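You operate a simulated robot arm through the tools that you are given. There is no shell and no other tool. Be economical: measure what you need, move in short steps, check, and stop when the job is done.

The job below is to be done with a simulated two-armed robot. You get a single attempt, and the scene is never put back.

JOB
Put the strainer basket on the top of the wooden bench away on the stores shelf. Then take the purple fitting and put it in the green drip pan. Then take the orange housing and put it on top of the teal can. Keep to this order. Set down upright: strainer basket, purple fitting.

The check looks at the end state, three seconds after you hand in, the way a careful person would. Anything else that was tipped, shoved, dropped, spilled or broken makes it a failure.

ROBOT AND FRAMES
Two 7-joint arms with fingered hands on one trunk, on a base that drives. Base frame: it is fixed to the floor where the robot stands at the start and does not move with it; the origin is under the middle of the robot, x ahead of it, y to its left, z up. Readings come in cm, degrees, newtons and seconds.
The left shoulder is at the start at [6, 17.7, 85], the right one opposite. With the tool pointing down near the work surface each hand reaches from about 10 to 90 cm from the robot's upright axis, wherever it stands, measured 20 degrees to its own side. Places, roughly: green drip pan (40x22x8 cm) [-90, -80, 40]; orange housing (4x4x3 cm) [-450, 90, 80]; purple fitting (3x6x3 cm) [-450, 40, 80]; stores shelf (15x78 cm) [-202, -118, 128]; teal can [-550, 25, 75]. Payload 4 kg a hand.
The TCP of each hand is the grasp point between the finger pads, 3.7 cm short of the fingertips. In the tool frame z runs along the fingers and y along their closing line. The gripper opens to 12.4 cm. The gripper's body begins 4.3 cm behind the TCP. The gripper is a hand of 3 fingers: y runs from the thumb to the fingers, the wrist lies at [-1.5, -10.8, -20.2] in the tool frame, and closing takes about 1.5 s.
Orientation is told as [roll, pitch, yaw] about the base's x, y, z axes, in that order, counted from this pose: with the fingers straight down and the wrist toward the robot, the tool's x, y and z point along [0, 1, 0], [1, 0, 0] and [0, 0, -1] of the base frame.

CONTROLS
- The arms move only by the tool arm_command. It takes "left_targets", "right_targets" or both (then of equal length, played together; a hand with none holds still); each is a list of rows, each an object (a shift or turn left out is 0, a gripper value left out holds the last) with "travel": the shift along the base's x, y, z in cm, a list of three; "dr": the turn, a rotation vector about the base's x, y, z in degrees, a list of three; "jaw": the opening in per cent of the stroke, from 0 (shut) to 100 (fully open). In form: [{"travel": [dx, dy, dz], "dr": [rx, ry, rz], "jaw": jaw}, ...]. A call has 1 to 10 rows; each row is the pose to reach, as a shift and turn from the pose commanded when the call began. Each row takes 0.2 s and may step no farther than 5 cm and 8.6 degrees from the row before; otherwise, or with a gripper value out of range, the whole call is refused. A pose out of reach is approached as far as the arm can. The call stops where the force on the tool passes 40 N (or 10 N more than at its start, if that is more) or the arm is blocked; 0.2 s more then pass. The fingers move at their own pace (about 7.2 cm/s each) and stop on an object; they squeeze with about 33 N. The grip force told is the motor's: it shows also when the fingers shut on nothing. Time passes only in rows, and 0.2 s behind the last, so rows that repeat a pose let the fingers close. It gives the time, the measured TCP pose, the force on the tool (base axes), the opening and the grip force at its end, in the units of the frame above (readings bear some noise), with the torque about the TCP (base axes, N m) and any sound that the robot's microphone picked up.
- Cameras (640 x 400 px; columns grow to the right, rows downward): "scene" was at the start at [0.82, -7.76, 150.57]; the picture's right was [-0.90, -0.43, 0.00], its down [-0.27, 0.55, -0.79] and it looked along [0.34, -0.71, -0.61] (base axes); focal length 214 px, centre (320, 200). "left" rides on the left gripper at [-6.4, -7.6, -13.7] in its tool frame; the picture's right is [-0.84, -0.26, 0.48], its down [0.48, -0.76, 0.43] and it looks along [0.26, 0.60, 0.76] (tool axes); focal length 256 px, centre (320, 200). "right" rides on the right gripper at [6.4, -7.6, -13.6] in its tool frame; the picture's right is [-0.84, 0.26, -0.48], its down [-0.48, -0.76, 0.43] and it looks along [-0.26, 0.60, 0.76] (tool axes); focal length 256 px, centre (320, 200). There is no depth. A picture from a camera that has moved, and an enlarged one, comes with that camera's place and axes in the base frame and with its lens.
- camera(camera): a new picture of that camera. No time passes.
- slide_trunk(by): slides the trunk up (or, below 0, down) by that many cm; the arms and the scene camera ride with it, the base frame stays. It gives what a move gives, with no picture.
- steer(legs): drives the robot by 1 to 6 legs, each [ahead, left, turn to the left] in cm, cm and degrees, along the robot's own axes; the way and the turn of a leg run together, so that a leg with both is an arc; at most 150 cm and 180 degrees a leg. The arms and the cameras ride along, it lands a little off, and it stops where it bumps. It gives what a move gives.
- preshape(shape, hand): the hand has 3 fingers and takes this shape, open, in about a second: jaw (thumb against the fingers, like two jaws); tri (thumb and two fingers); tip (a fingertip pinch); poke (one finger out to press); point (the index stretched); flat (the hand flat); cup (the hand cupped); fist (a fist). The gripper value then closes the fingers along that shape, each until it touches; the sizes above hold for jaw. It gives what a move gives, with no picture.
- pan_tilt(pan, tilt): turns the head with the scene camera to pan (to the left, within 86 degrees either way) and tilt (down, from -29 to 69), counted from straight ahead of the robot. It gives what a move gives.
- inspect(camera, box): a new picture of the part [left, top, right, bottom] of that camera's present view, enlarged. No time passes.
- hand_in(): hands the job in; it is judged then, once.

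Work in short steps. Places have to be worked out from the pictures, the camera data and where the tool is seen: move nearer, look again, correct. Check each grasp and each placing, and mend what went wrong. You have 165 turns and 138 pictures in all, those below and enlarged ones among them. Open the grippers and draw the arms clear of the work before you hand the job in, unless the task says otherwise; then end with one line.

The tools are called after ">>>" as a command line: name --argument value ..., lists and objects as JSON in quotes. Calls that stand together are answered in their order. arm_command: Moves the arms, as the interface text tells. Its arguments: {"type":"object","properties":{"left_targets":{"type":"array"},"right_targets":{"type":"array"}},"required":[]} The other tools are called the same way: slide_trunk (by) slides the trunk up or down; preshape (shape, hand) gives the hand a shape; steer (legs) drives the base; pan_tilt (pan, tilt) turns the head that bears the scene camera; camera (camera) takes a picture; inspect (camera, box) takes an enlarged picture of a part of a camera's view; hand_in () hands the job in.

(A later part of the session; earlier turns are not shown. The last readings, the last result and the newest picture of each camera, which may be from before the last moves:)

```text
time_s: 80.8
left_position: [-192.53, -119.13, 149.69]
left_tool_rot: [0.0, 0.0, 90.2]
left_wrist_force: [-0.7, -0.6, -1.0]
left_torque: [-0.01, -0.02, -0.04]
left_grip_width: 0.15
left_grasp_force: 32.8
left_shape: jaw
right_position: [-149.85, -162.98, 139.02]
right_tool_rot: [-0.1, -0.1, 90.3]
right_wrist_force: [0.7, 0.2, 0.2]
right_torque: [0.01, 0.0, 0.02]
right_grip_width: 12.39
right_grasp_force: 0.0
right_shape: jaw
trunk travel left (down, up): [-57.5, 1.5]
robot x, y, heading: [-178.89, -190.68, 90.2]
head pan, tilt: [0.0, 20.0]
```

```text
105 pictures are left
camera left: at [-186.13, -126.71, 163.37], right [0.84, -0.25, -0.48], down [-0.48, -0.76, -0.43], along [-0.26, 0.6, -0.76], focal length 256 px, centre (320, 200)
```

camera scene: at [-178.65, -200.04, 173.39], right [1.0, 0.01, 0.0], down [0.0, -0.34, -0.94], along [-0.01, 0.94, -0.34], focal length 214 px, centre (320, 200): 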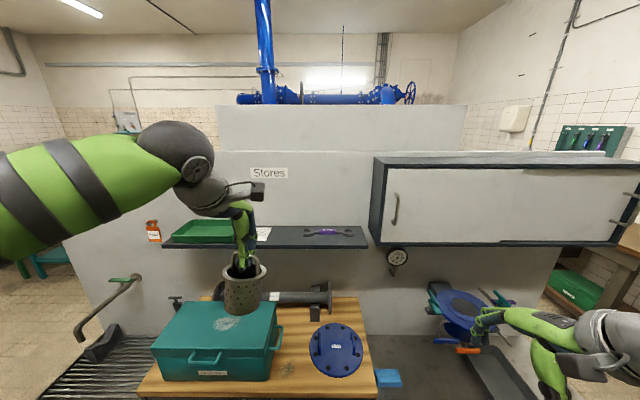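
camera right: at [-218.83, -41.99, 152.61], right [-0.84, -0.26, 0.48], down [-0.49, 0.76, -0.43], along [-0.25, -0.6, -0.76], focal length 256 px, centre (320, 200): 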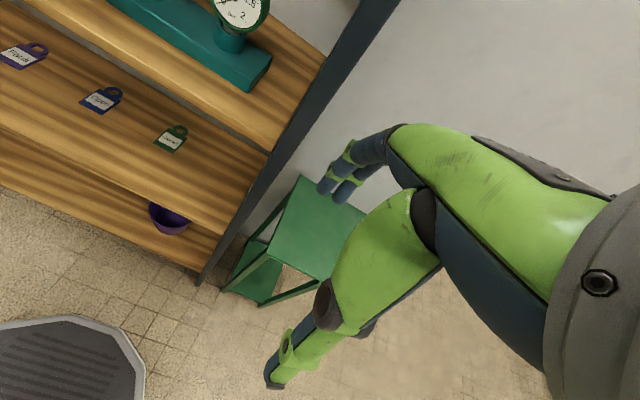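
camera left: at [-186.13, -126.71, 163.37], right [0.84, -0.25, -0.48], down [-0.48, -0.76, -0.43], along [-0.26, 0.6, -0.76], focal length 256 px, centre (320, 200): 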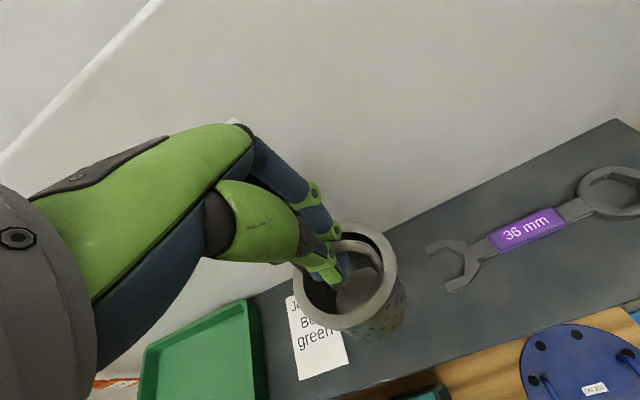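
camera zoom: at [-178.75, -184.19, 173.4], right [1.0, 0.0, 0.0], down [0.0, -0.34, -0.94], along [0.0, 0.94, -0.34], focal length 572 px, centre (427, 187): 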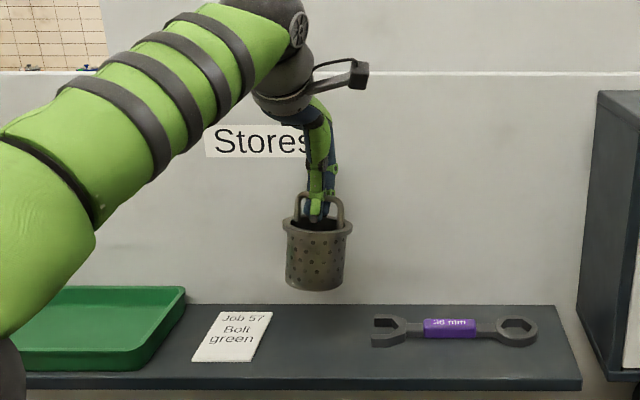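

The basket sits above the gap, bottom centre x≈−193.3. I lower it in steps until contact.

>>> arm_command --left_targets '[{"travel": [0, 0, -3]}, {"travel": [0, 0, -5.5]}, {"travel": [0, 0, -6.5]}, {"travel": [0, 0, -6.5]}]'

>>> inspect --camera "scene" --box '[220, 155, 340, 230]'

```text
time_s: 81.8
left_position: [-192.51, -119.09, 143.03]
left_tool_rot: [-0.1, 0.0, 90.2]
left_wrist_force: [0.7, -0.1, -2.9]
left_torque: [0.03, 0.0, -0.02]
left_grip_width: 0.13
left_grasp_force: 33.4
left_shape: jaw
right_position: [-149.77, -162.83, 138.83]
right_tool_rot: [0.1, 0.0, 90.4]
right_wrist_force: [-0.1, -0.2, 0.8]
right_torque: [0.0, 0.0, -0.02]
right_grip_width: 12.37
right_grasp_force: 0.1
right_shape: jaw
trunk travel left (down, up): [-57.5, 1.5]
robot x, y, heading: [-178.58, -190.45, 90.1]
head pan, tilt: [0.0, 20.0]
```

```text
5.33 times, centred on (280, 192) of scene
camera zoom: at [-178.69, -184.01, 173.39], right [1.0, 0.0, 0.0], down [0.0, -0.34, -0.94], along [0.0, 0.94, -0.34], focal length 1144 px, centre (533, 240)
```

zoom: 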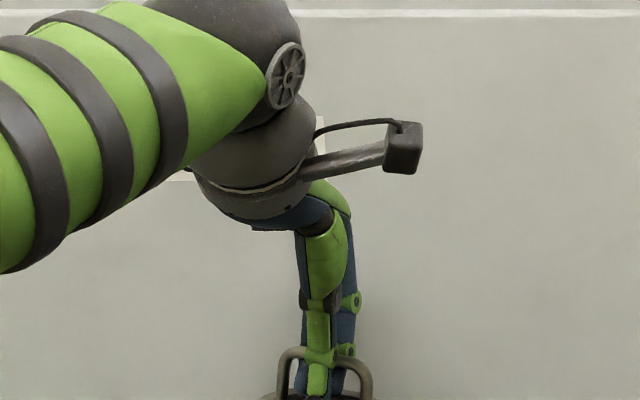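

No contact yet. I lower further in small steps.

>>> arm_command --left_targets '[{"travel": [0, 0, -0.6]}, {"travel": [0, 0, -1.2]}, {"travel": [0, 0, -1.6]}, {"travel": [0, 0, -1.6]}]'

>>> inspect --camera "scene" --box '[200, 190, 360, 290]'

```text
time_s: 82.8
left_position: [-192.5, -119.06, 141.37]
left_tool_rot: [0.0, 0.1, 90.2]
left_wrist_force: [0.4, 0.0, -0.4]
left_torque: [0.0, 0.01, -0.04]
left_grip_width: 0.15
left_grasp_force: 33.1
left_shape: jaw
right_position: [-149.82, -163.01, 138.88]
right_tool_rot: [0.1, 0.0, 90.3]
right_wrist_force: [-0.4, 1.2, 0.1]
right_torque: [-0.01, 0.0, -0.01]
right_grip_width: 12.37
right_grasp_force: 0.1
right_shape: jaw
trunk travel left (down, up): [-57.5, 1.5]
robot x, y, heading: [-178.63, -190.78, 90.4]
head pan, tilt: [0.0, 20.0]
```

```text
4.00 times, centred on (280, 240) of scene
camera zoom: at [-178.7, -184.03, 173.39], right [1.0, 0.0, 0.0], down [0.0, -0.34, -0.94], along [0.0, 0.94, -0.34], focal length 858 px, centre (480, 40)
```

zoom: 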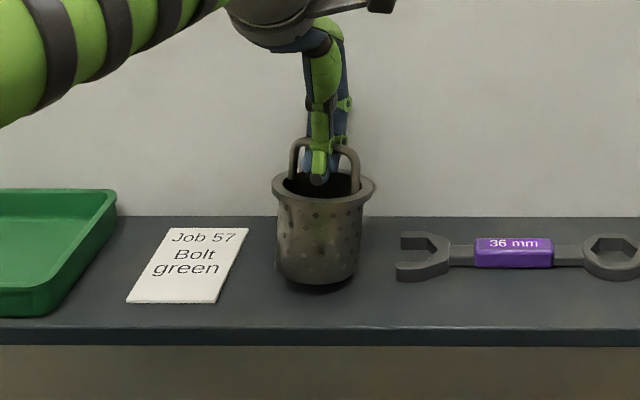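

It is about 0.5 cm above the shelf, slightly tilted. I lower a bit more.

>>> arm_command --left_targets '[{"travel": [0, 0, -0.3]}, {"travel": [0, 0, -0.6]}, {"travel": [0, 0, -0.9]}, {"travel": [0, 0, -0.9]}]'

>>> inspect --camera "scene" --box '[240, 210, 320, 260]'

```text
time_s: 83.8
left_position: [-192.45, -119.08, 140.67]
left_tool_rot: [-0.1, -0.3, 90.2]
left_wrist_force: [-0.3, -1.4, 12.7]
left_torque: [0.06, -0.02, 0.02]
left_grip_width: 0.15
left_grasp_force: 32.9
left_shape: jaw
right_position: [-149.79, -163.09, 138.93]
right_tool_rot: [0.0, -0.1, 90.3]
right_wrist_force: [0.4, -0.2, -0.5]
right_torque: [-0.01, 0.02, 0.0]
right_grip_width: 12.35
right_grasp_force: 0.0
right_shape: jaw
trunk travel left (down, up): [-57.5, 1.5]
robot x, y, heading: [-178.56, -190.28, 90.5]
head pan, tilt: [0.0, 20.0]
```

```text
8.00 times, centred on (280, 235) of scene
camera zoom: at [-178.7, -184.19, 173.41], right [1.0, 0.0, 0.0], down [0.0, -0.34, -0.94], along [0.0, 0.94, -0.34], focal length 1716 px, centre (640, -80)
```

zoom: 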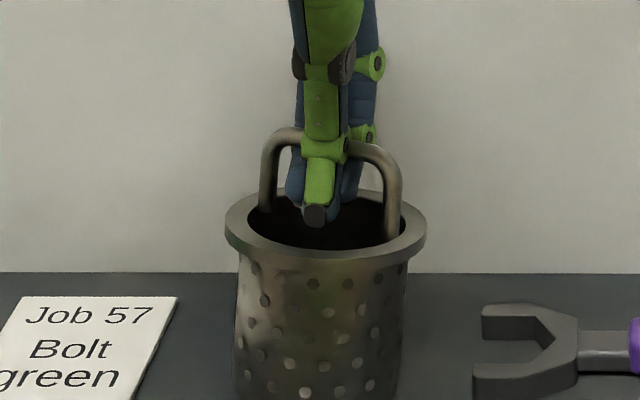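

Contact (12.7 N). I release gently with a limited opening so the fingers don't touch the partition.

>>> arm_command --left_targets '[{"travel": [0, 0, 0.3]}, {"travel": [0, 0, 0.3], "jaw": 15}, {"travel": [0, 0, 0.3], "jaw": 30}, {"travel": [0, 0, 0.3], "jaw": 40}, {"travel": [0, 0, 0.3], "jaw": 40}, {"travel": [0, 0, 0.3], "jaw": 40}]'

>>> inspect --camera "scene" --box '[200, 190, 360, 290]'

>>> camera --camera "left"

```text
time_s: 85.2
left_position: [-192.54, -119.01, 140.87]
left_tool_rot: [0.0, 0.0, 90.1]
left_wrist_force: [0.1, 0.1, 0.1]
left_torque: [-0.02, 0.0, -0.01]
left_grip_width: 4.93
left_grasp_force: 0.2
left_shape: jaw
right_position: [-149.79, -162.9, 138.83]
right_tool_rot: [0.0, 0.0, 90.2]
right_wrist_force: [0.2, 0.1, 0.6]
right_torque: [-0.01, 0.05, -0.02]
right_grip_width: 12.36
right_grasp_force: 0.0
right_shape: jaw
trunk travel left (down, up): [-57.5, 1.5]
robot x, y, heading: [-178.89, -190.33, 90.3]
head pan, tilt: [0.0, 20.0]
```

```text
4.00 times, centred on (280, 240) of scene
camera zoom: at [-178.7, -184.05, 173.39], right [1.0, 0.0, 0.0], down [0.0, -0.34, -0.94], along [0.0, 0.94, -0.34], focal length 858 px, centre (480, 40)
```

zoom: 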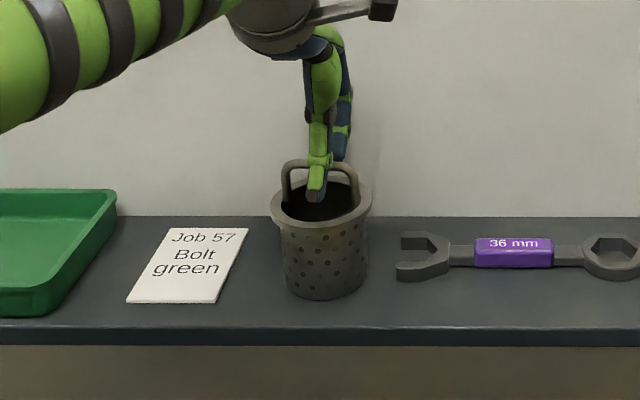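

```text
100 pictures are left
camera left: at [-186.09, -126.65, 154.47], right [0.84, -0.25, -0.48], down [-0.48, -0.76, -0.43], along [-0.26, 0.6, -0.76], focal length 256 px, centre (320, 200)
```

left: 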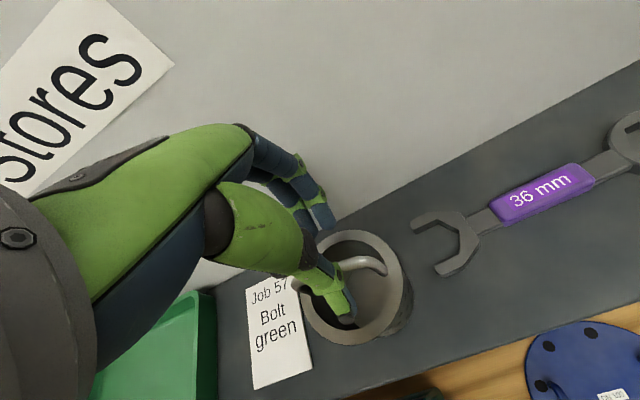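

The basket stands upright and is free. I lift the hand straight up, then draw it back.

>>> arm_command --left_targets '[{"travel": [0, 0, 2.5]}, {"travel": [0, 0, 6]}, {"travel": [0, 0, 9]}, {"travel": [0, -4.5, 9]}, {"travel": [0, -9, 9]}, {"travel": [0, -13.5, 9]}, {"travel": [0, -18, 9]}, {"travel": [0, -22.5, 9]}, {"travel": [0, -27, 9]}, {"travel": [0, -31, 9], "jaw": 100}]'

>>> camera --camera "scene"

```text
time_s: 87.4
left_position: [-192.33, -150.28, 149.81]
left_tool_rot: [0.0, 0.0, 90.2]
left_wrist_force: [0.8, -1.8, -0.6]
left_torque: [0.02, -0.02, -0.03]
left_grip_width: 10.0
left_grasp_force: 0.1
left_shape: jaw
right_position: [-149.78, -162.99, 138.89]
right_tool_rot: [0.0, -0.2, 90.3]
right_wrist_force: [0.2, -0.9, 0.0]
right_torque: [0.06, 0.03, 0.01]
right_grip_width: 12.37
right_grasp_force: 0.2
right_shape: jaw
trunk travel left (down, up): [-57.5, 1.5]
robot x, y, heading: [-178.98, -190.61, 90.3]
head pan, tilt: [0.0, 20.0]
```

```text
99 pictures are left
camera scene: at [-178.74, -184.2, 173.4], right [1.0, 0.0, 0.0], down [0.0, -0.34, -0.94], along [0.0, 0.94, -0.34], focal length 214 px, centre (320, 200)
```

scene: 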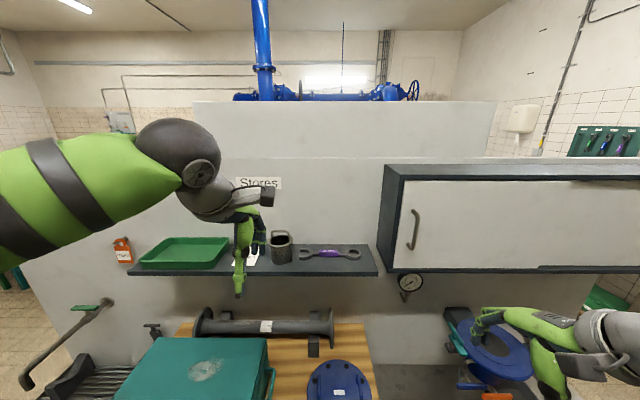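

The basket is placed well. I now back off and drive around the partition end toward the tables near x≈−450.

>>> steer --legs '[[-15, 0, 0], [0, 100, 0], [0, 106, 0], [110, 0, 0]]'

>>> pan_tilt --pan 40 --tilt 25

>>> camera --camera "scene"

```text
time_s: 104.0
left_position: [-404.46, -57.8, 149.69]
left_tool_rot: [0.1, 0.1, 92.0]
left_wrist_force: [-0.1, 0.5, 0.6]
left_torque: [-0.02, 0.0, 0.04]
left_grip_width: 12.37
left_grasp_force: 0.1
left_shape: jaw
right_position: [-361.42, -69.42, 138.77]
right_tool_rot: [0.0, 0.0, 92.1]
right_wrist_force: [-0.2, 0.0, 0.7]
right_torque: [0.01, 0.01, -0.01]
right_grip_width: 12.36
right_grasp_force: 0.0
right_shape: jaw
trunk travel left (down, up): [-57.5, 1.5]
robot x, y, heading: [-389.8, -98.12, 92.3]
head pan, tilt: [0.0, 20.0]
```

```text
time_s: 105.1
left_position: [-404.38, -57.85, 149.78]
left_tool_rot: [0.0, 0.1, 92.1]
left_wrist_force: [-0.2, -0.5, 0.5]
left_torque: [-0.01, 0.01, -0.02]
left_grip_width: 12.38
left_grasp_force: 0.1
left_shape: jaw
right_position: [-361.43, -69.3, 138.77]
right_tool_rot: [0.0, 0.1, 92.2]
right_wrist_force: [0.7, 0.5, 0.6]
right_torque: [0.02, -0.01, -0.05]
right_grip_width: 12.37
right_grasp_force: 0.1
right_shape: jaw
trunk travel left (down, up): [-57.5, 1.5]
robot x, y, heading: [-389.8, -97.65, 92.2]
head pan, tilt: [40.0, 25.0]
```

```text
98 pictures are left
camera scene: at [-395.56, -93.89, 172.58], right [0.74, 0.67, 0.0], down [0.28, -0.31, -0.91], along [-0.61, 0.67, -0.42], focal length 214 px, centre (320, 200)
```

scene: 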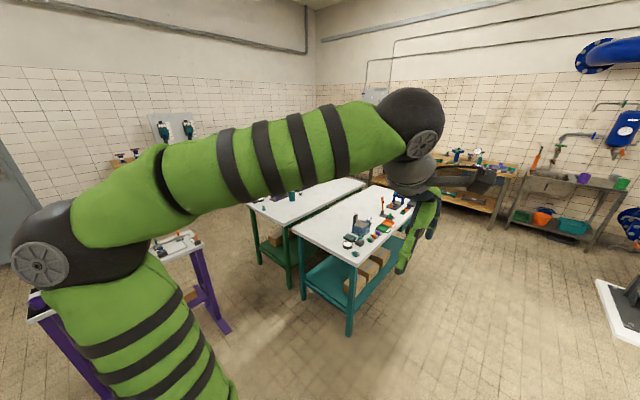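

The near white table (x≈−512…−448, y 0…120, z 80) carries the small parts. I drive alongside it and face it (heading 180).

>>> steer --legs '[[135, 0, 0], [0, 0, 88]]'

>>> pan_tilt --pan 0 --tilt 45

>>> camera --camera "scene"

```text
time_s: 115.5
left_position: [-434.66, 23.07, 149.86]
left_tool_rot: [-0.1, 0.1, -179.7]
left_wrist_force: [0.8, 0.7, 0.4]
left_torque: [-0.03, -0.02, -0.06]
left_grip_width: 12.37
left_grasp_force: 0.1
left_shape: jaw
right_position: [-421.66, 65.52, 138.81]
right_tool_rot: [0.0, 0.0, -179.8]
right_wrist_force: [0.0, -0.1, -0.5]
right_torque: [0.0, 0.03, 0.01]
right_grip_width: 12.34
right_grasp_force: 0.0
right_shape: jaw
trunk travel left (down, up): [-57.5, 1.5]
robot x, y, heading: [-393.98, 36.38, -179.8]
head pan, tilt: [40.0, 25.0]
```

```text
time_s: 116.6
left_position: [-434.53, 23.01, 149.82]
left_tool_rot: [0.0, 0.1, -179.8]
left_wrist_force: [0.2, 0.0, -0.6]
left_torque: [-0.03, 0.03, -0.04]
left_grip_width: 12.38
left_grasp_force: 0.1
left_shape: jaw
right_position: [-421.59, 65.54, 138.8]
right_tool_rot: [0.0, -0.1, -179.8]
right_wrist_force: [-0.7, 0.3, -0.1]
right_torque: [-0.02, 0.04, -0.02]
right_grip_width: 12.36
right_grasp_force: 0.1
right_shape: jaw
trunk travel left (down, up): [-57.5, 1.5]
robot x, y, heading: [-394.32, 36.01, -179.8]
head pan, tilt: [0.0, 45.0]
```

```text
97 pictures are left
camera scene: at [-399.23, 36.56, 169.53], right [0.0, 1.0, 0.0], down [0.71, 0.0, -0.71], along [-0.71, 0.0, -0.71], focal length 214 px, centre (320, 200)
```

scene: 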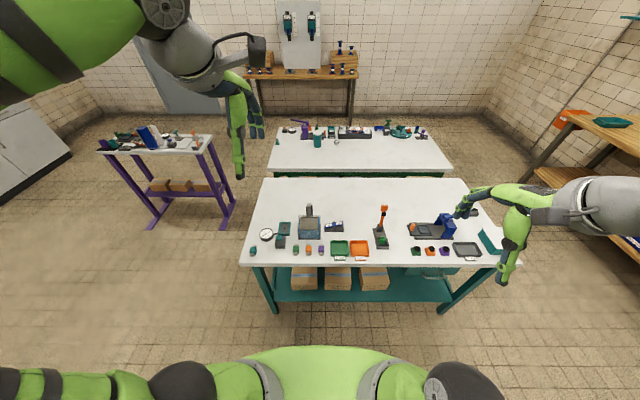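

I enlarge the near table's items and the teal can on the far table.

>>> inspect --camera "scene" --box '[240, 190, 400, 290]'

>>> inspect --camera "scene" --box '[360, 190, 520, 290]'

>>> inspect --camera "scene" --box '[260, 90, 460, 215]'

```text
4.00 times, centred on (320, 240) of scene
camera zoom: at [-399.23, 36.56, 169.53], right [0.0, 1.0, 0.0], down [0.71, 0.0, -0.71], along [-0.71, 0.0, -0.71], focal length 858 px, centre (320, 40)
```

zoom: 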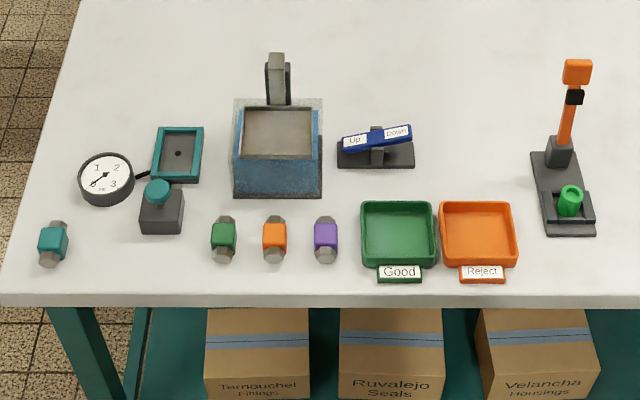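

```text
4.00 times, centred on (440, 240) of scene
camera zoom: at [-399.23, 36.56, 169.53], right [0.0, 1.0, 0.0], down [0.71, 0.0, -0.71], along [-0.71, 0.0, -0.71], focal length 858 px, centre (-160, 40)
```

zoom: 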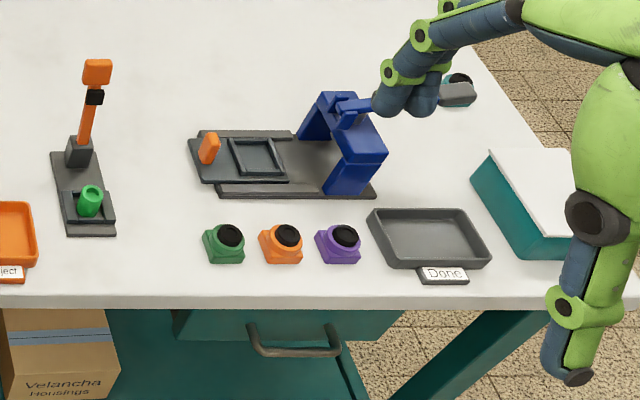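

```text
3.20 times, centred on (360, 152) of scene
camera zoom: at [-399.23, 36.56, 169.53], right [0.0, 1.0, 0.0], down [0.71, 0.0, -0.71], along [-0.71, 0.0, -0.71], focal length 686 px, centre (192, 352)
```

zoom: 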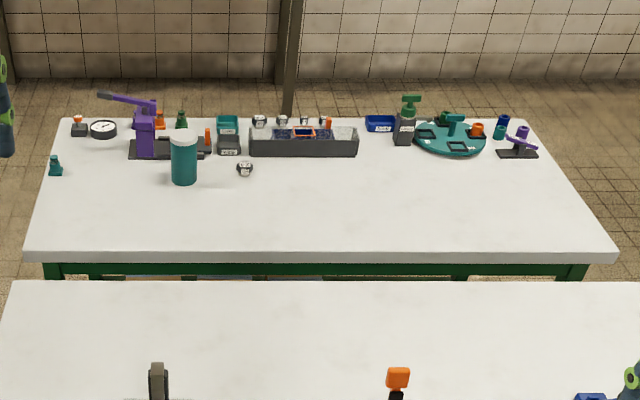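

The purple fitting lies along x at about (−454, 37, 81), ends pointing to/from the robot; the orange housing is near (−454, 88.5). I lower the trunk by 40 cm and bring the left hand above the fitting.

>>> slide_trunk --by -40

>>> arm_command --left_targets '[{"travel": [-4, 3, -1.5]}, {"travel": [-8, 6, -3]}, {"travel": [-12, 9, -5]}, {"travel": [-16, 12, -7]}, {"travel": [-19.5, 14, -10]}, {"travel": [-19.5, 14, -12]}, {"travel": [-19.5, 14, -12]}]'

>>> camera --camera "left"

>>> camera --camera "scene"

```text
time_s: 120.5
left_position: [-434.57, 23.0, 109.88]
left_tool_rot: [0.1, 0.0, -179.8]
left_wrist_force: [0.3, 0.2, 0.5]
left_torque: [0.0, 0.01, 0.0]
left_grip_width: 12.4
left_grasp_force: 0.1
left_shape: jaw
right_position: [-421.65, 65.53, 98.85]
right_tool_rot: [0.0, 0.0, -179.7]
right_wrist_force: [-1.3, 0.9, 0.3]
right_torque: [0.02, -0.01, 0.01]
right_grip_width: 12.36
right_grasp_force: 0.1
right_shape: jaw
trunk travel left (down, up): [-17.5, 41.5]
robot x, y, heading: [-394.07, 36.68, -179.9]
head pan, tilt: [0.0, 45.0]
```

```text
refused: row 1 steps farther than a row can; nothing moved
```

```text
93 pictures are left
camera left: at [-426.93, 29.42, 123.5], right [0.25, 0.84, -0.48], down [0.76, -0.48, -0.43], along [-0.6, -0.26, -0.76], focal length 256 px, centre (320, 200)
```

left: 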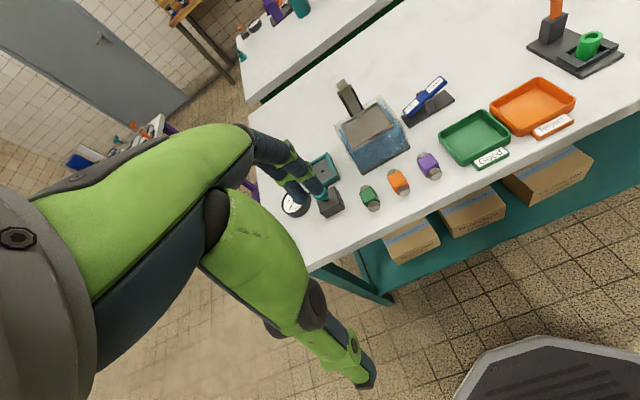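

```text
92 pictures are left
camera scene: at [-399.22, 36.57, 129.53], right [0.0, 1.0, 0.0], down [0.71, 0.0, -0.71], along [-0.71, 0.0, -0.71], focal length 214 px, centre (320, 200)
```

scene: 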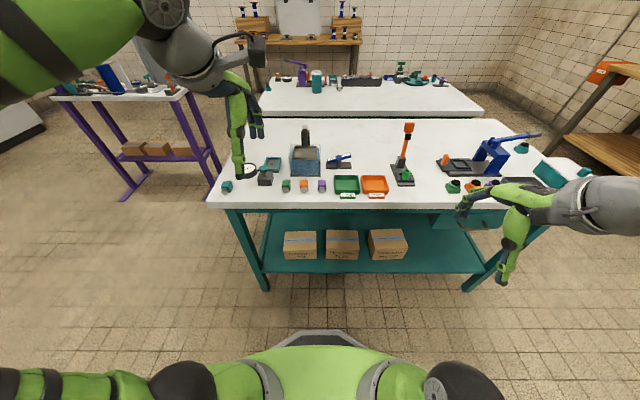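

Triangulated fitting centre: (−455.6, 37.3, 80). I move the left hand above it (hover z 95).

>>> arm_command --left_targets '[{"travel": [-3.5, 2.4, -1]}, {"travel": [-7, 4.8, -2]}, {"travel": [-10.5, 7.2, -3.5]}, {"travel": [-14, 9.6, -5]}, {"travel": [-17.5, 12, -7]}, {"travel": [-21, 14.3, -9]}, {"travel": [-21, 14.3, -13]}, {"travel": [-21, 14.3, -15]}, {"travel": [-21, 14.3, -15]}]'

>>> camera --camera "left"

>>> inspect --camera "scene" --box '[240, 130, 400, 230]'

```text
time_s: 122.5
left_position: [-455.57, 37.48, 94.61]
left_tool_rot: [0.0, 0.1, -179.9]
left_wrist_force: [-0.2, 0.8, 0.2]
left_torque: [0.02, -0.02, 0.02]
left_grip_width: 12.39
left_grasp_force: 0.1
left_shape: jaw
right_position: [-421.67, 65.63, 98.78]
right_tool_rot: [0.0, 0.0, -179.8]
right_wrist_force: [-0.2, 1.1, -0.1]
right_torque: [-0.01, -0.02, -0.03]
right_grip_width: 12.36
right_grasp_force: 0.1
right_shape: jaw
trunk travel left (down, up): [-17.5, 41.5]
robot x, y, heading: [-394.35, 36.88, -179.9]
head pan, tilt: [0.0, 45.0]
```

```text
91 pictures are left
camera left: at [-447.97, 43.79, 108.23], right [0.25, 0.84, -0.48], down [0.76, -0.48, -0.43], along [-0.6, -0.26, -0.76], focal length 256 px, centre (320, 200)
```

left: 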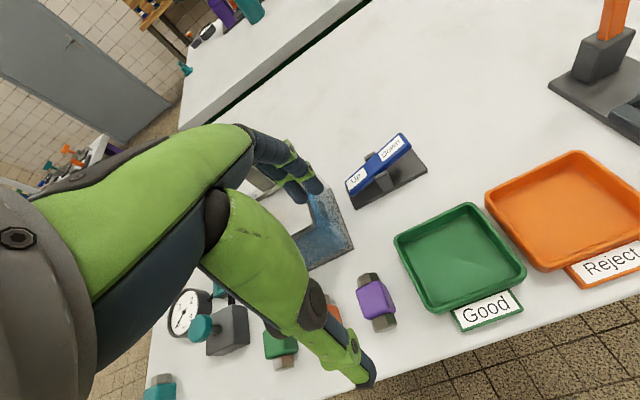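

```text
4.00 times, centred on (320, 180) of scene
camera zoom: at [-399.23, 36.57, 129.52], right [0.0, 1.0, 0.0], down [0.71, 0.0, -0.71], along [-0.71, 0.0, -0.71], focal length 858 px, centre (320, 280)
```

zoom: 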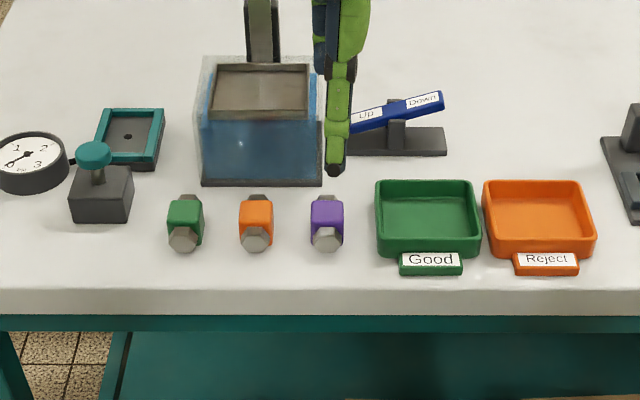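

Behind the fitting a blue box stands at x≈−463, so I limit the opening to 8 cm. Fitting centre about (−455.4, 37.0); I descend to z 86 and check.

>>> arm_command --left_targets '[{"travel": [0.2, -0.4, 0], "jaw": 65}, {"travel": [0.2, -0.4, 0], "jaw": 65}, {"travel": [0.2, -0.4, -3], "jaw": 65}, {"travel": [0.2, -0.4, -6], "jaw": 65}, {"travel": [0.2, -0.4, -8.6], "jaw": 65}, {"travel": [0.2, -0.4, -8.6], "jaw": 65}]'

>>> inspect --camera "left" --box '[220, 160, 460, 400]'

>>> inspect --camera "scene" --box '[280, 150, 360, 200]'

```text
time_s: 123.5
left_position: [-455.39, 37.24, 90.02]
left_tool_rot: [-0.7, -1.3, 180.0]
left_wrist_force: [11.0, -2.6, 18.2]
left_torque: [-0.25, 0.79, 0.23]
left_grip_width: 7.69
left_grasp_force: 0.2
left_shape: jaw
right_position: [-421.34, 65.57, 98.96]
right_tool_rot: [0.0, -0.1, -179.8]
right_wrist_force: [-0.3, -0.5, 0.5]
right_torque: [0.0, -0.04, -0.01]
right_grip_width: 12.38
right_grasp_force: 0.1
right_shape: jaw
trunk travel left (down, up): [-17.5, 41.5]
robot x, y, heading: [-394.31, 36.29, -179.9]
head pan, tilt: [0.0, 45.0]
stopped in row 5 (left hand): the force on the tool passed its limit at 49 N (the readings are from after the stop); the commanded pose is now the measured one
```

```text
1.67 times, centred on (340, 280) of left
camera zoom: at [-447.42, 43.44, 103.58], right [0.25, 0.84, -0.48], down [0.75, -0.48, -0.46], along [-0.61, -0.24, -0.75], focal length 427 px, centre (287, 67)
```

zoom: 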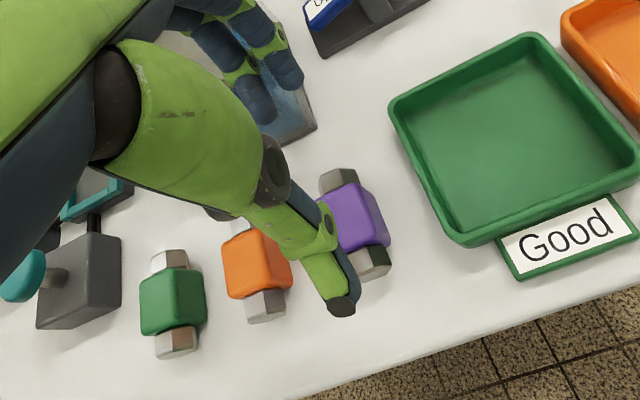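

```text
8.00 times, centred on (320, 175) of scene
camera zoom: at [-399.02, 36.53, 129.56], right [0.0, 1.0, 0.0], down [0.71, 0.0, -0.71], along [-0.71, 0.0, -0.71], focal length 1716 px, centre (320, 400)
```

zoom: 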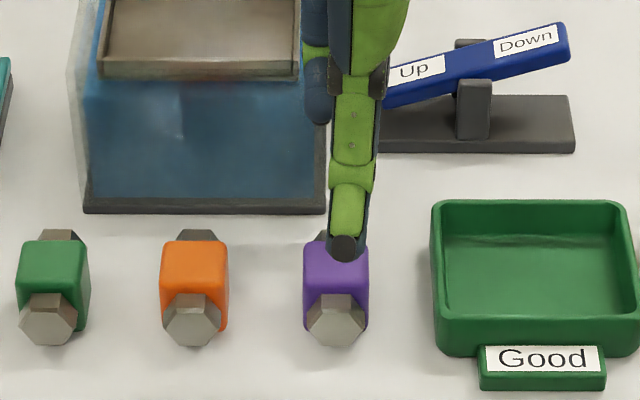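

The far fingertips landed on the rim of the blue box (it did not shift). I raise the hand and turn it −90° about z so that it closes along y across the body instead.

>>> arm_command --left_targets '[{"travel": [0, 0, 5]}, {"travel": [0, 0, 10]}, {"travel": [2, 0, 12], "dr": [0, 0, -8.5]}, {"travel": [2, 0, 12], "dr": [0, 0, -17]}, {"travel": [2, 0, 12], "dr": [0, 0, -25.5]}, {"travel": [2, 0, 12], "dr": [0, 0, -34]}, {"travel": [2, 0, 12], "dr": [0, 0, -42.5]}, {"travel": [2, 0, 12], "dr": [0, 0, -51]}, {"travel": [2, 0, 12], "dr": [0, 0, -59.5]}, {"travel": [2, 0, 12], "dr": [0, 0, -68]}]'

>>> camera --camera "scene"

```text
time_s: 125.7
left_position: [-453.57, 37.28, 101.51]
left_tool_rot: [-0.4, -0.9, 111.8]
left_wrist_force: [0.0, 0.5, 0.1]
left_torque: [-0.01, 0.02, -0.01]
left_grip_width: 8.06
left_grasp_force: 0.1
left_shape: jaw
right_position: [-421.72, 65.56, 98.81]
right_tool_rot: [0.0, 0.0, -179.8]
right_wrist_force: [0.4, -0.5, 0.3]
right_torque: [-0.03, 0.0, 0.0]
right_grip_width: 12.37
right_grasp_force: 0.0
right_shape: jaw
trunk travel left (down, up): [-17.5, 41.5]
robot x, y, heading: [-394.25, 36.39, -179.9]
head pan, tilt: [0.0, 45.0]
```

```text
87 pictures are left
camera scene: at [-399.23, 36.57, 129.52], right [0.0, 1.0, 0.0], down [0.71, 0.0, -0.71], along [-0.71, 0.0, -0.71], focal length 214 px, centre (320, 200)
```

scene: 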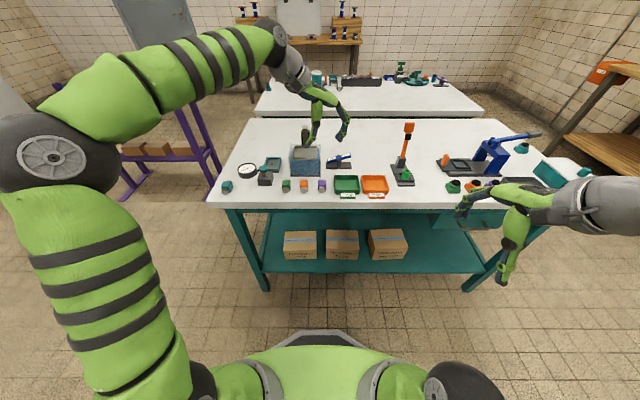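

Rotation works. I finish the turn to yaw 90, level the hand, set opening to 5 cm and look.

>>> arm_command --left_targets '[{"travel": [-1, -0.1, -2], "dr": [-0.5, 0, -8], "jaw": 42}, {"travel": [-1.8, -0.2, -4], "dr": [-0.9, 0, -16], "jaw": 42}, {"travel": [-1.8, -0.2, -5], "dr": [-1, 0, -21.8], "jaw": 42}, {"travel": [-1.8, -0.2, -8], "dr": [-1, 0, -21.8], "jaw": 42}, {"travel": [-1.8, -0.2, -8], "dr": [-1, 0, -21.8], "jaw": 42}]'

>>> camera --camera "left"

>>> inspect --camera "scene" --box '[260, 125, 380, 200]'

```text
time_s: 126.9
left_position: [-455.41, 37.05, 93.6]
left_tool_rot: [-0.3, 0.0, 90.1]
left_wrist_force: [-0.4, 0.6, -0.1]
left_torque: [0.03, -0.01, 0.02]
left_grip_width: 5.24
left_grasp_force: 0.2
left_shape: jaw
right_position: [-421.58, 65.42, 98.88]
right_tool_rot: [-0.1, 0.0, -179.9]
right_wrist_force: [-0.1, 1.0, 0.5]
right_torque: [0.01, 0.02, 0.0]
right_grip_width: 12.36
right_grasp_force: 0.0
right_shape: jaw
trunk travel left (down, up): [-17.5, 41.5]
robot x, y, heading: [-394.18, 36.28, -180.0]
head pan, tilt: [0.0, 45.0]
```

```text
86 pictures are left
camera left: at [-449.02, 29.37, 107.29], right [0.84, -0.26, -0.48], down [-0.48, -0.76, -0.44], along [-0.25, 0.6, -0.76], focal length 256 px, centre (320, 200)
```

left: 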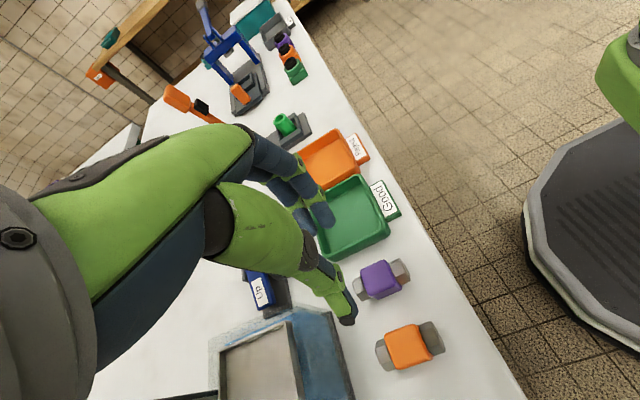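

```text
5.33 times, centred on (320, 162) of scene
camera zoom: at [-399.24, 36.56, 129.52], right [0.0, 1.0, 0.0], down [0.71, 0.0, -0.71], along [-0.71, 0.0, -0.71], focal length 1144 px, centre (320, 400)
```

zoom: 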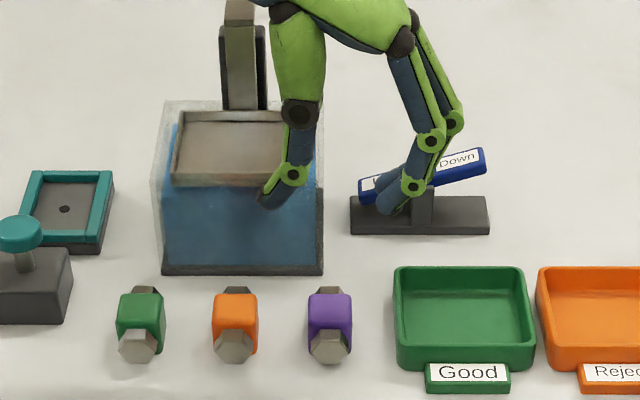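

The left fingers' knuckles bulge toward the "Good" tray, while the thumb side is slim. Using the right hand mirrored puts its thumb on the tray side. I withdraw the left hand and shift the base 14 cm left.

>>> arm_command --left_targets '[{"travel": [0, 0, 5], "jaw": 100}, {"travel": [0, 0, 10]}, {"travel": [4.5, -1, 12]}, {"travel": [9, -2, 14]}, {"travel": [13.5, -3, 16]}, {"travel": [18, -4, 18]}, {"travel": [22, -5, 20]}, {"travel": [22, -5, 20]}]'

>>> steer --legs '[[0, 14, 0]]'

>>> arm_command --right_targets '[{"travel": [-3, -1.5, 1], "dr": [0, 0, 8.5]}, {"travel": [-6, -3, 2], "dr": [0, 0, 17]}, {"travel": [-9, -4.5, 3], "dr": [0, 0, 25.5]}, {"travel": [-12, -6, 4], "dr": [0, 0, 34]}, {"travel": [-15, -7.5, 4], "dr": [0, 0, 42.5]}, {"travel": [-18, -9, 4], "dr": [0, 0, 51]}, {"travel": [-21, -10.5, 4], "dr": [0, 0, 59.5]}, {"travel": [-24, -12, 4], "dr": [0, 0, 68]}, {"travel": [-27, -13, 4], "dr": [0, 0, 76.5]}, {"travel": [-30, -14, 4], "dr": [0, 0, 85]}]'

>>> camera --camera "scene"

```text
refused: row 3 steps farther than a row can; nothing moved
```

```text
time_s: 128.2
left_position: [-455.47, 22.78, 93.59]
left_tool_rot: [-0.5, 0.1, 90.2]
left_wrist_force: [0.6, -0.5, -0.2]
left_torque: [0.01, 0.01, -0.04]
left_grip_width: 5.26
left_grasp_force: 0.0
left_shape: jaw
right_position: [-421.5, 51.44, 98.78]
right_tool_rot: [0.1, 0.0, -179.8]
right_wrist_force: [-0.6, -0.5, 0.6]
right_torque: [0.02, -0.01, -0.03]
right_grip_width: 12.35
right_grasp_force: 0.0
right_shape: jaw
trunk travel left (down, up): [-17.5, 41.5]
robot x, y, heading: [-394.06, 22.52, -179.7]
head pan, tilt: [0.0, 45.0]
```

```text
time_s: 130.4
left_position: [-455.38, 22.78, 93.61]
left_tool_rot: [-0.5, 0.2, 90.1]
left_wrist_force: [0.7, 0.2, 0.0]
left_torque: [0.02, 0.0, 0.02]
left_grip_width: 5.22
left_grasp_force: 0.1
left_shape: jaw
right_position: [-451.61, 37.47, 102.72]
right_tool_rot: [0.1, -0.1, -94.7]
right_wrist_force: [-0.2, -0.7, 0.2]
right_torque: [0.0, 0.04, 0.02]
right_grip_width: 12.37
right_grasp_force: 0.0
right_shape: jaw
trunk travel left (down, up): [-17.5, 41.5]
robot x, y, heading: [-394.12, 22.23, -180.0]
head pan, tilt: [0.0, 45.0]
```

```text
84 pictures are left
camera scene: at [-399.22, 22.37, 129.52], right [0.0, 1.0, 0.0], down [0.71, 0.0, -0.71], along [-0.71, 0.0, -0.71], focal length 214 px, centre (320, 200)
```

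scene: 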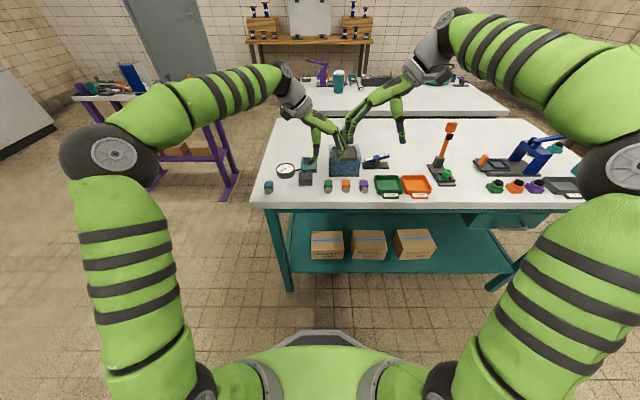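

The left withdrawal was refused for step size, though nothing touched. I withdraw the left hand now in legal steps, before lowering the right.

>>> arm_command --left_targets '[{"travel": [0, -1, 4]}, {"travel": [0, -3, 8]}, {"travel": [3.5, -4, 10.5]}, {"travel": [7, -5, 13]}, {"travel": [10.5, -6, 15.5]}, {"travel": [14, -7, 18]}, {"travel": [18, -8, 19]}, {"travel": [22, -9, 20], "jaw": 100}, {"travel": [22, -9, 20]}]'

>>> inspect --camera "scene" --box '[280, 100, 440, 200]'

>>> camera --camera "right"

```text
time_s: 132.4
left_position: [-433.18, 13.88, 113.82]
left_tool_rot: [-0.4, 0.1, 90.1]
left_wrist_force: [0.0, -0.3, 0.4]
left_torque: [0.01, -0.02, 0.01]
left_grip_width: 12.33
left_grasp_force: 0.1
left_shape: jaw
right_position: [-451.64, 37.46, 102.8]
right_tool_rot: [0.0, 0.0, -94.8]
right_wrist_force: [0.9, -0.4, 0.1]
right_torque: [0.03, 0.02, -0.02]
right_grip_width: 12.38
right_grasp_force: 0.1
right_shape: jaw
trunk travel left (down, up): [-17.5, 41.5]
robot x, y, heading: [-394.26, 22.17, -179.7]
head pan, tilt: [0.0, 45.0]
```

```text
4.00 times, centred on (360, 150) of scene
camera zoom: at [-399.17, 22.36, 129.52], right [0.0, 1.0, 0.0], down [0.71, 0.0, -0.71], along [-0.71, 0.0, -0.71], focal length 858 px, centre (160, 400)
```

zoom: 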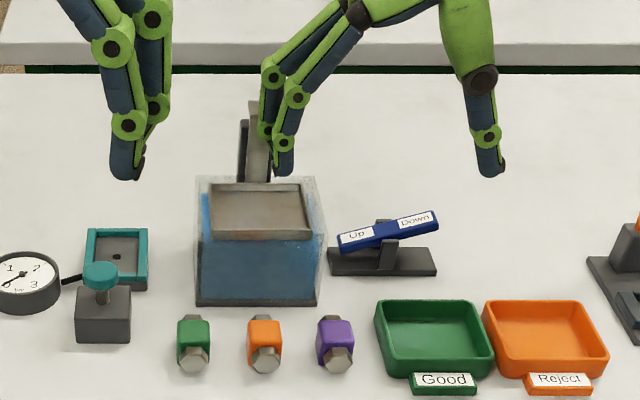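

```text
82 pictures are left
camera right: at [-444.5, 44.62, 116.51], right [-0.86, -0.18, 0.48], down [-0.42, 0.8, -0.43], along [-0.3, -0.57, -0.76], focal length 256 px, centre (320, 200)
```

right: 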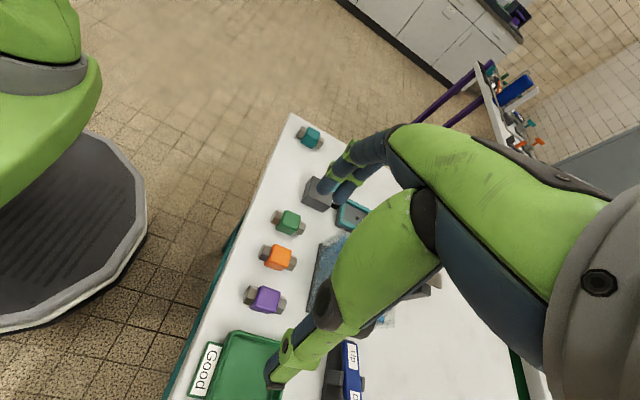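

The geometry suits. Fitting centre ≈(−455.0, 37.2, 80). I finish the rotation, set opening 4.5 cm and descend to z 90.

>>> arm_command --right_targets '[{"travel": [-1.5, 0, -3], "dr": [0, 0, 2.5], "jaw": 36}, {"travel": [-3.4, -0.1, -6], "dr": [0, 0, 4.8], "jaw": 36}, {"travel": [-3.4, -0.1, -9], "dr": [0, 0, 4.8], "jaw": 36}, {"travel": [-3.4, -0.1, -12], "dr": [0, 0, 4.8], "jaw": 36}, {"travel": [-3.4, -0.1, -12.8], "dr": [0, 0, 4.8], "jaw": 36}, {"travel": [-3.4, -0.1, -12.8], "dr": [0, 0, 4.8], "jaw": 36}]'

>>> inspect --camera "scene" --box '[310, 130, 410, 200]'

>>> inspect --camera "right" --box '[180, 160, 420, 400]'

```text
time_s: 133.8
left_position: [-433.23, 13.87, 113.77]
left_tool_rot: [-0.4, 0.1, 90.2]
left_wrist_force: [0.1, 0.1, -0.1]
left_torque: [0.01, 0.02, -0.01]
left_grip_width: 12.35
left_grasp_force: 0.1
left_shape: jaw
right_position: [-454.9, 37.24, 89.92]
right_tool_rot: [-0.1, 0.0, -90.1]
right_wrist_force: [-0.2, -0.4, 0.7]
right_torque: [0.02, 0.01, 0.0]
right_grip_width: 4.5
right_grasp_force: 0.2
right_shape: jaw
trunk travel left (down, up): [-17.5, 41.5]
robot x, y, heading: [-394.46, 22.17, -180.0]
head pan, tilt: [0.0, 45.0]
```

```text
5.71 times, centred on (360, 165) of scene
camera zoom: at [-399.2, 22.36, 129.52], right [0.0, 1.0, 0.0], down [0.71, 0.0, -0.71], along [-0.71, 0.0, -0.71], focal length 1226 px, centre (91, 400)
```

zoom: 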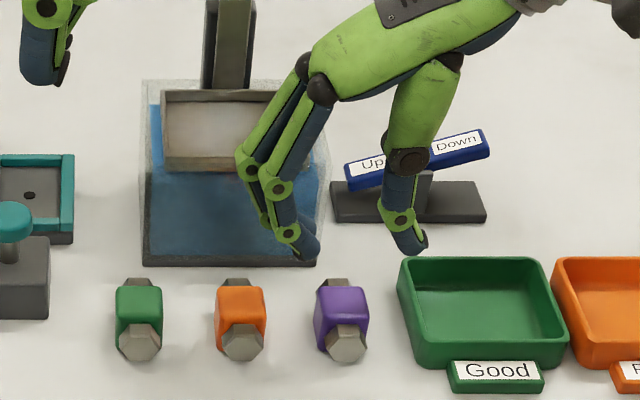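

```text
1.67 times, centred on (300, 280) of right
camera zoom: at [-448.38, 45.03, 103.68], right [-0.84, -0.26, 0.48], down [-0.48, 0.76, -0.43], along [-0.26, -0.6, -0.76], focal length 427 px, centre (353, 67)
```

zoom: 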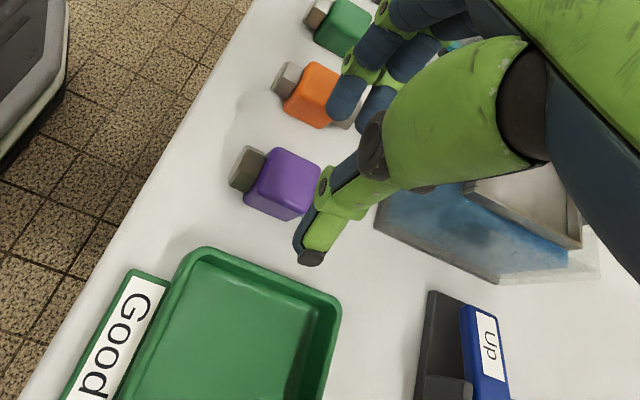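

Alignment in y and x is good. I descend to z 83.7 slowly.

>>> arm_command --right_targets '[{"travel": [-0.1, 0.1, -2]}, {"travel": [-0.1, 0.1, -4]}, {"travel": [-0.1, 0.1, -5.2]}, {"travel": [-0.1, 0.1, -6.2]}, {"travel": [-0.1, 0.1, -6.2]}]'

>>> inspect --camera "scene" --box '[320, 150, 400, 200]'

>>> inspect --camera "right" --box '[180, 160, 420, 400]'

```text
time_s: 134.7
left_position: [-433.29, 13.82, 113.81]
left_tool_rot: [-0.4, 0.0, 90.1]
left_wrist_force: [0.9, -0.3, -0.2]
left_torque: [0.02, 0.02, 0.0]
left_grip_width: 12.36
left_grasp_force: 0.0
left_shape: jaw
right_position: [-455.06, 37.06, 85.97]
right_tool_rot: [-0.9, -0.5, -89.9]
right_wrist_force: [1.7, 0.1, 18.4]
right_torque: [0.73, -0.16, -0.09]
right_grip_width: 4.69
right_grasp_force: 0.1
right_shape: jaw
trunk travel left (down, up): [-17.5, 41.5]
robot x, y, heading: [-394.27, 22.63, -179.5]
head pan, tilt: [0.0, 45.0]
stopped in row 4 (right hand): the force on the tool passed its limit at 50 N (the readings are from after the stop); the commanded pose is now the measured one
```

```text
8.00 times, centred on (360, 175) of scene
camera zoom: at [-399.11, 22.34, 129.54], right [0.0, 1.0, 0.0], down [0.71, 0.0, -0.71], along [-0.71, 0.0, -0.71], focal length 1716 px, centre (0, 400)
```

zoom: 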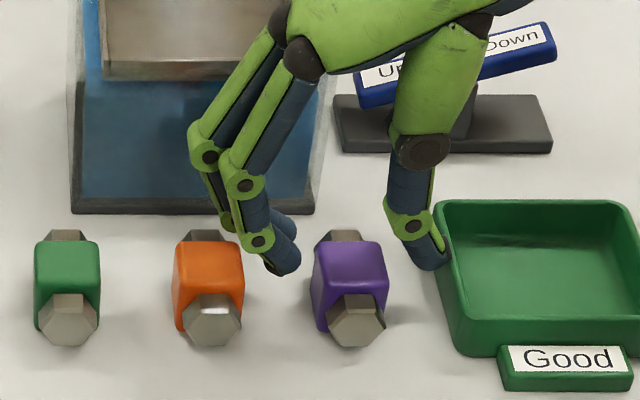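

```text
1.67 times, centred on (300, 280) of right
camera zoom: at [-448.42, 44.92, 99.53], right [-0.83, -0.25, 0.5], down [-0.49, 0.76, -0.43], along [-0.27, -0.6, -0.75], focal length 427 px, centre (353, 67)
```

zoom: 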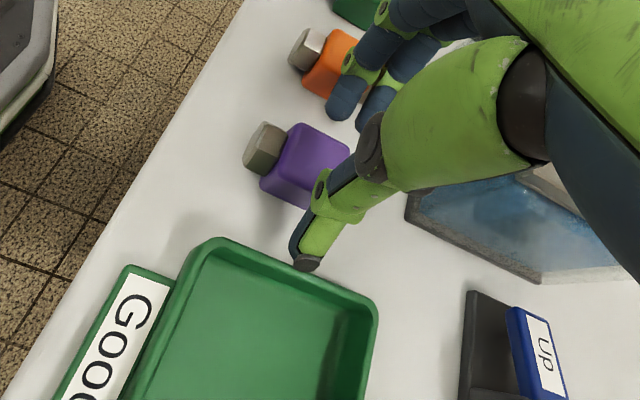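

The thumb tip landed on the rim of the green tray (gap between fitting and tray only ~2 cm). I raise 3 cm, narrow the opening to 3.9 cm and shift 0.35 cm away from the tray, then look.

>>> arm_command --right_targets '[{"travel": [0, 0, 2]}, {"travel": [0, -0.2, 4], "jaw": 31}, {"travel": [-0.1, -0.35, 4], "jaw": 31}, {"travel": [-0.1, -0.35, 4], "jaw": 31}]'

>>> inspect --camera "scene" --box '[320, 140, 400, 190]'

```text
time_s: 135.7
left_position: [-433.28, 13.84, 113.66]
left_tool_rot: [-0.4, 0.1, 90.2]
left_wrist_force: [-0.3, -0.2, 0.1]
left_torque: [0.02, 0.0, 0.0]
left_grip_width: 12.36
left_grasp_force: 0.0
left_shape: jaw
right_position: [-455.15, 36.73, 89.51]
right_tool_rot: [-0.6, -0.4, -90.1]
right_wrist_force: [0.5, -1.4, 0.7]
right_torque: [0.02, -0.02, -0.02]
right_grip_width: 3.88
right_grasp_force: 0.1
right_shape: jaw
trunk travel left (down, up): [-17.5, 41.5]
robot x, y, heading: [-394.26, 22.29, -180.0]
head pan, tilt: [0.0, 45.0]
```

```text
8.00 times, centred on (360, 165) of scene
camera zoom: at [-399.2, 22.36, 129.52], right [0.0, 1.0, 0.0], down [0.71, 0.0, -0.71], along [-0.71, 0.0, -0.71], focal length 1716 px, centre (0, 480)
```

zoom: 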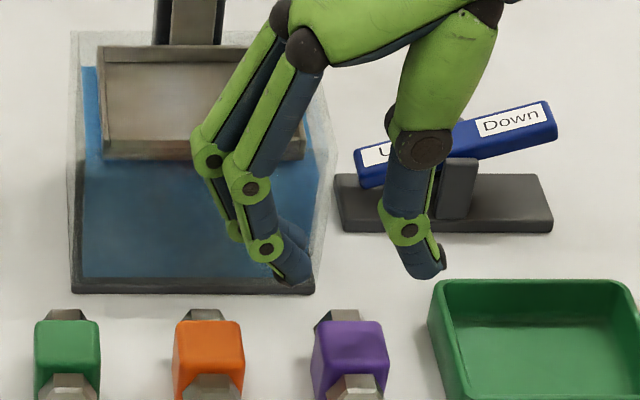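

Thumb tip now spans y≈39.05–40.7, inside the gap (39.2–41.0), with any touch biased to nudge the fitting away from the tray. I descend slowly.

>>> arm_command --right_targets '[{"travel": [0, 0, -2]}, {"travel": [0, 0, -3.2]}, {"travel": [0, 0, -3.8]}, {"travel": [0, 0, -4.4]}, {"travel": [0, 0, -5]}, {"travel": [0, 0, -5]}]'

>>> inspect --camera "scene" --box '[320, 150, 400, 200]'

```text
time_s: 137.1
left_position: [-433.14, 13.78, 113.79]
left_tool_rot: [-0.3, 0.1, 90.1]
left_wrist_force: [0.2, 0.6, -0.1]
left_torque: [0.0, 0.01, 0.03]
left_grip_width: 12.35
left_grasp_force: 0.2
left_shape: jaw
right_position: [-455.23, 36.77, 85.0]
right_tool_rot: [-0.9, -0.6, -90.1]
right_wrist_force: [-4.1, 4.2, 26.2]
right_torque: [-0.78, -0.03, -0.19]
right_grip_width: 4.04
right_grasp_force: 0.0
right_shape: jaw
trunk travel left (down, up): [-17.5, 41.5]
robot x, y, heading: [-394.16, 22.65, -179.9]
head pan, tilt: [0.0, 45.0]
```

```text
8.00 times, centred on (360, 175) of scene
camera zoom: at [-399.08, 22.37, 129.57], right [0.0, 1.0, 0.0], down [0.71, 0.0, -0.71], along [-0.71, 0.0, -0.71], focal length 1716 px, centre (0, 400)
```

zoom: 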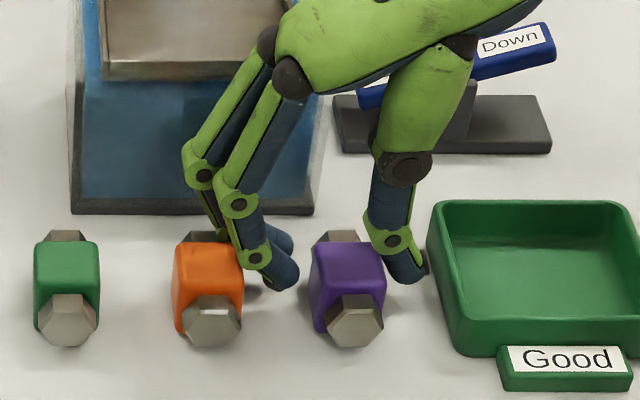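

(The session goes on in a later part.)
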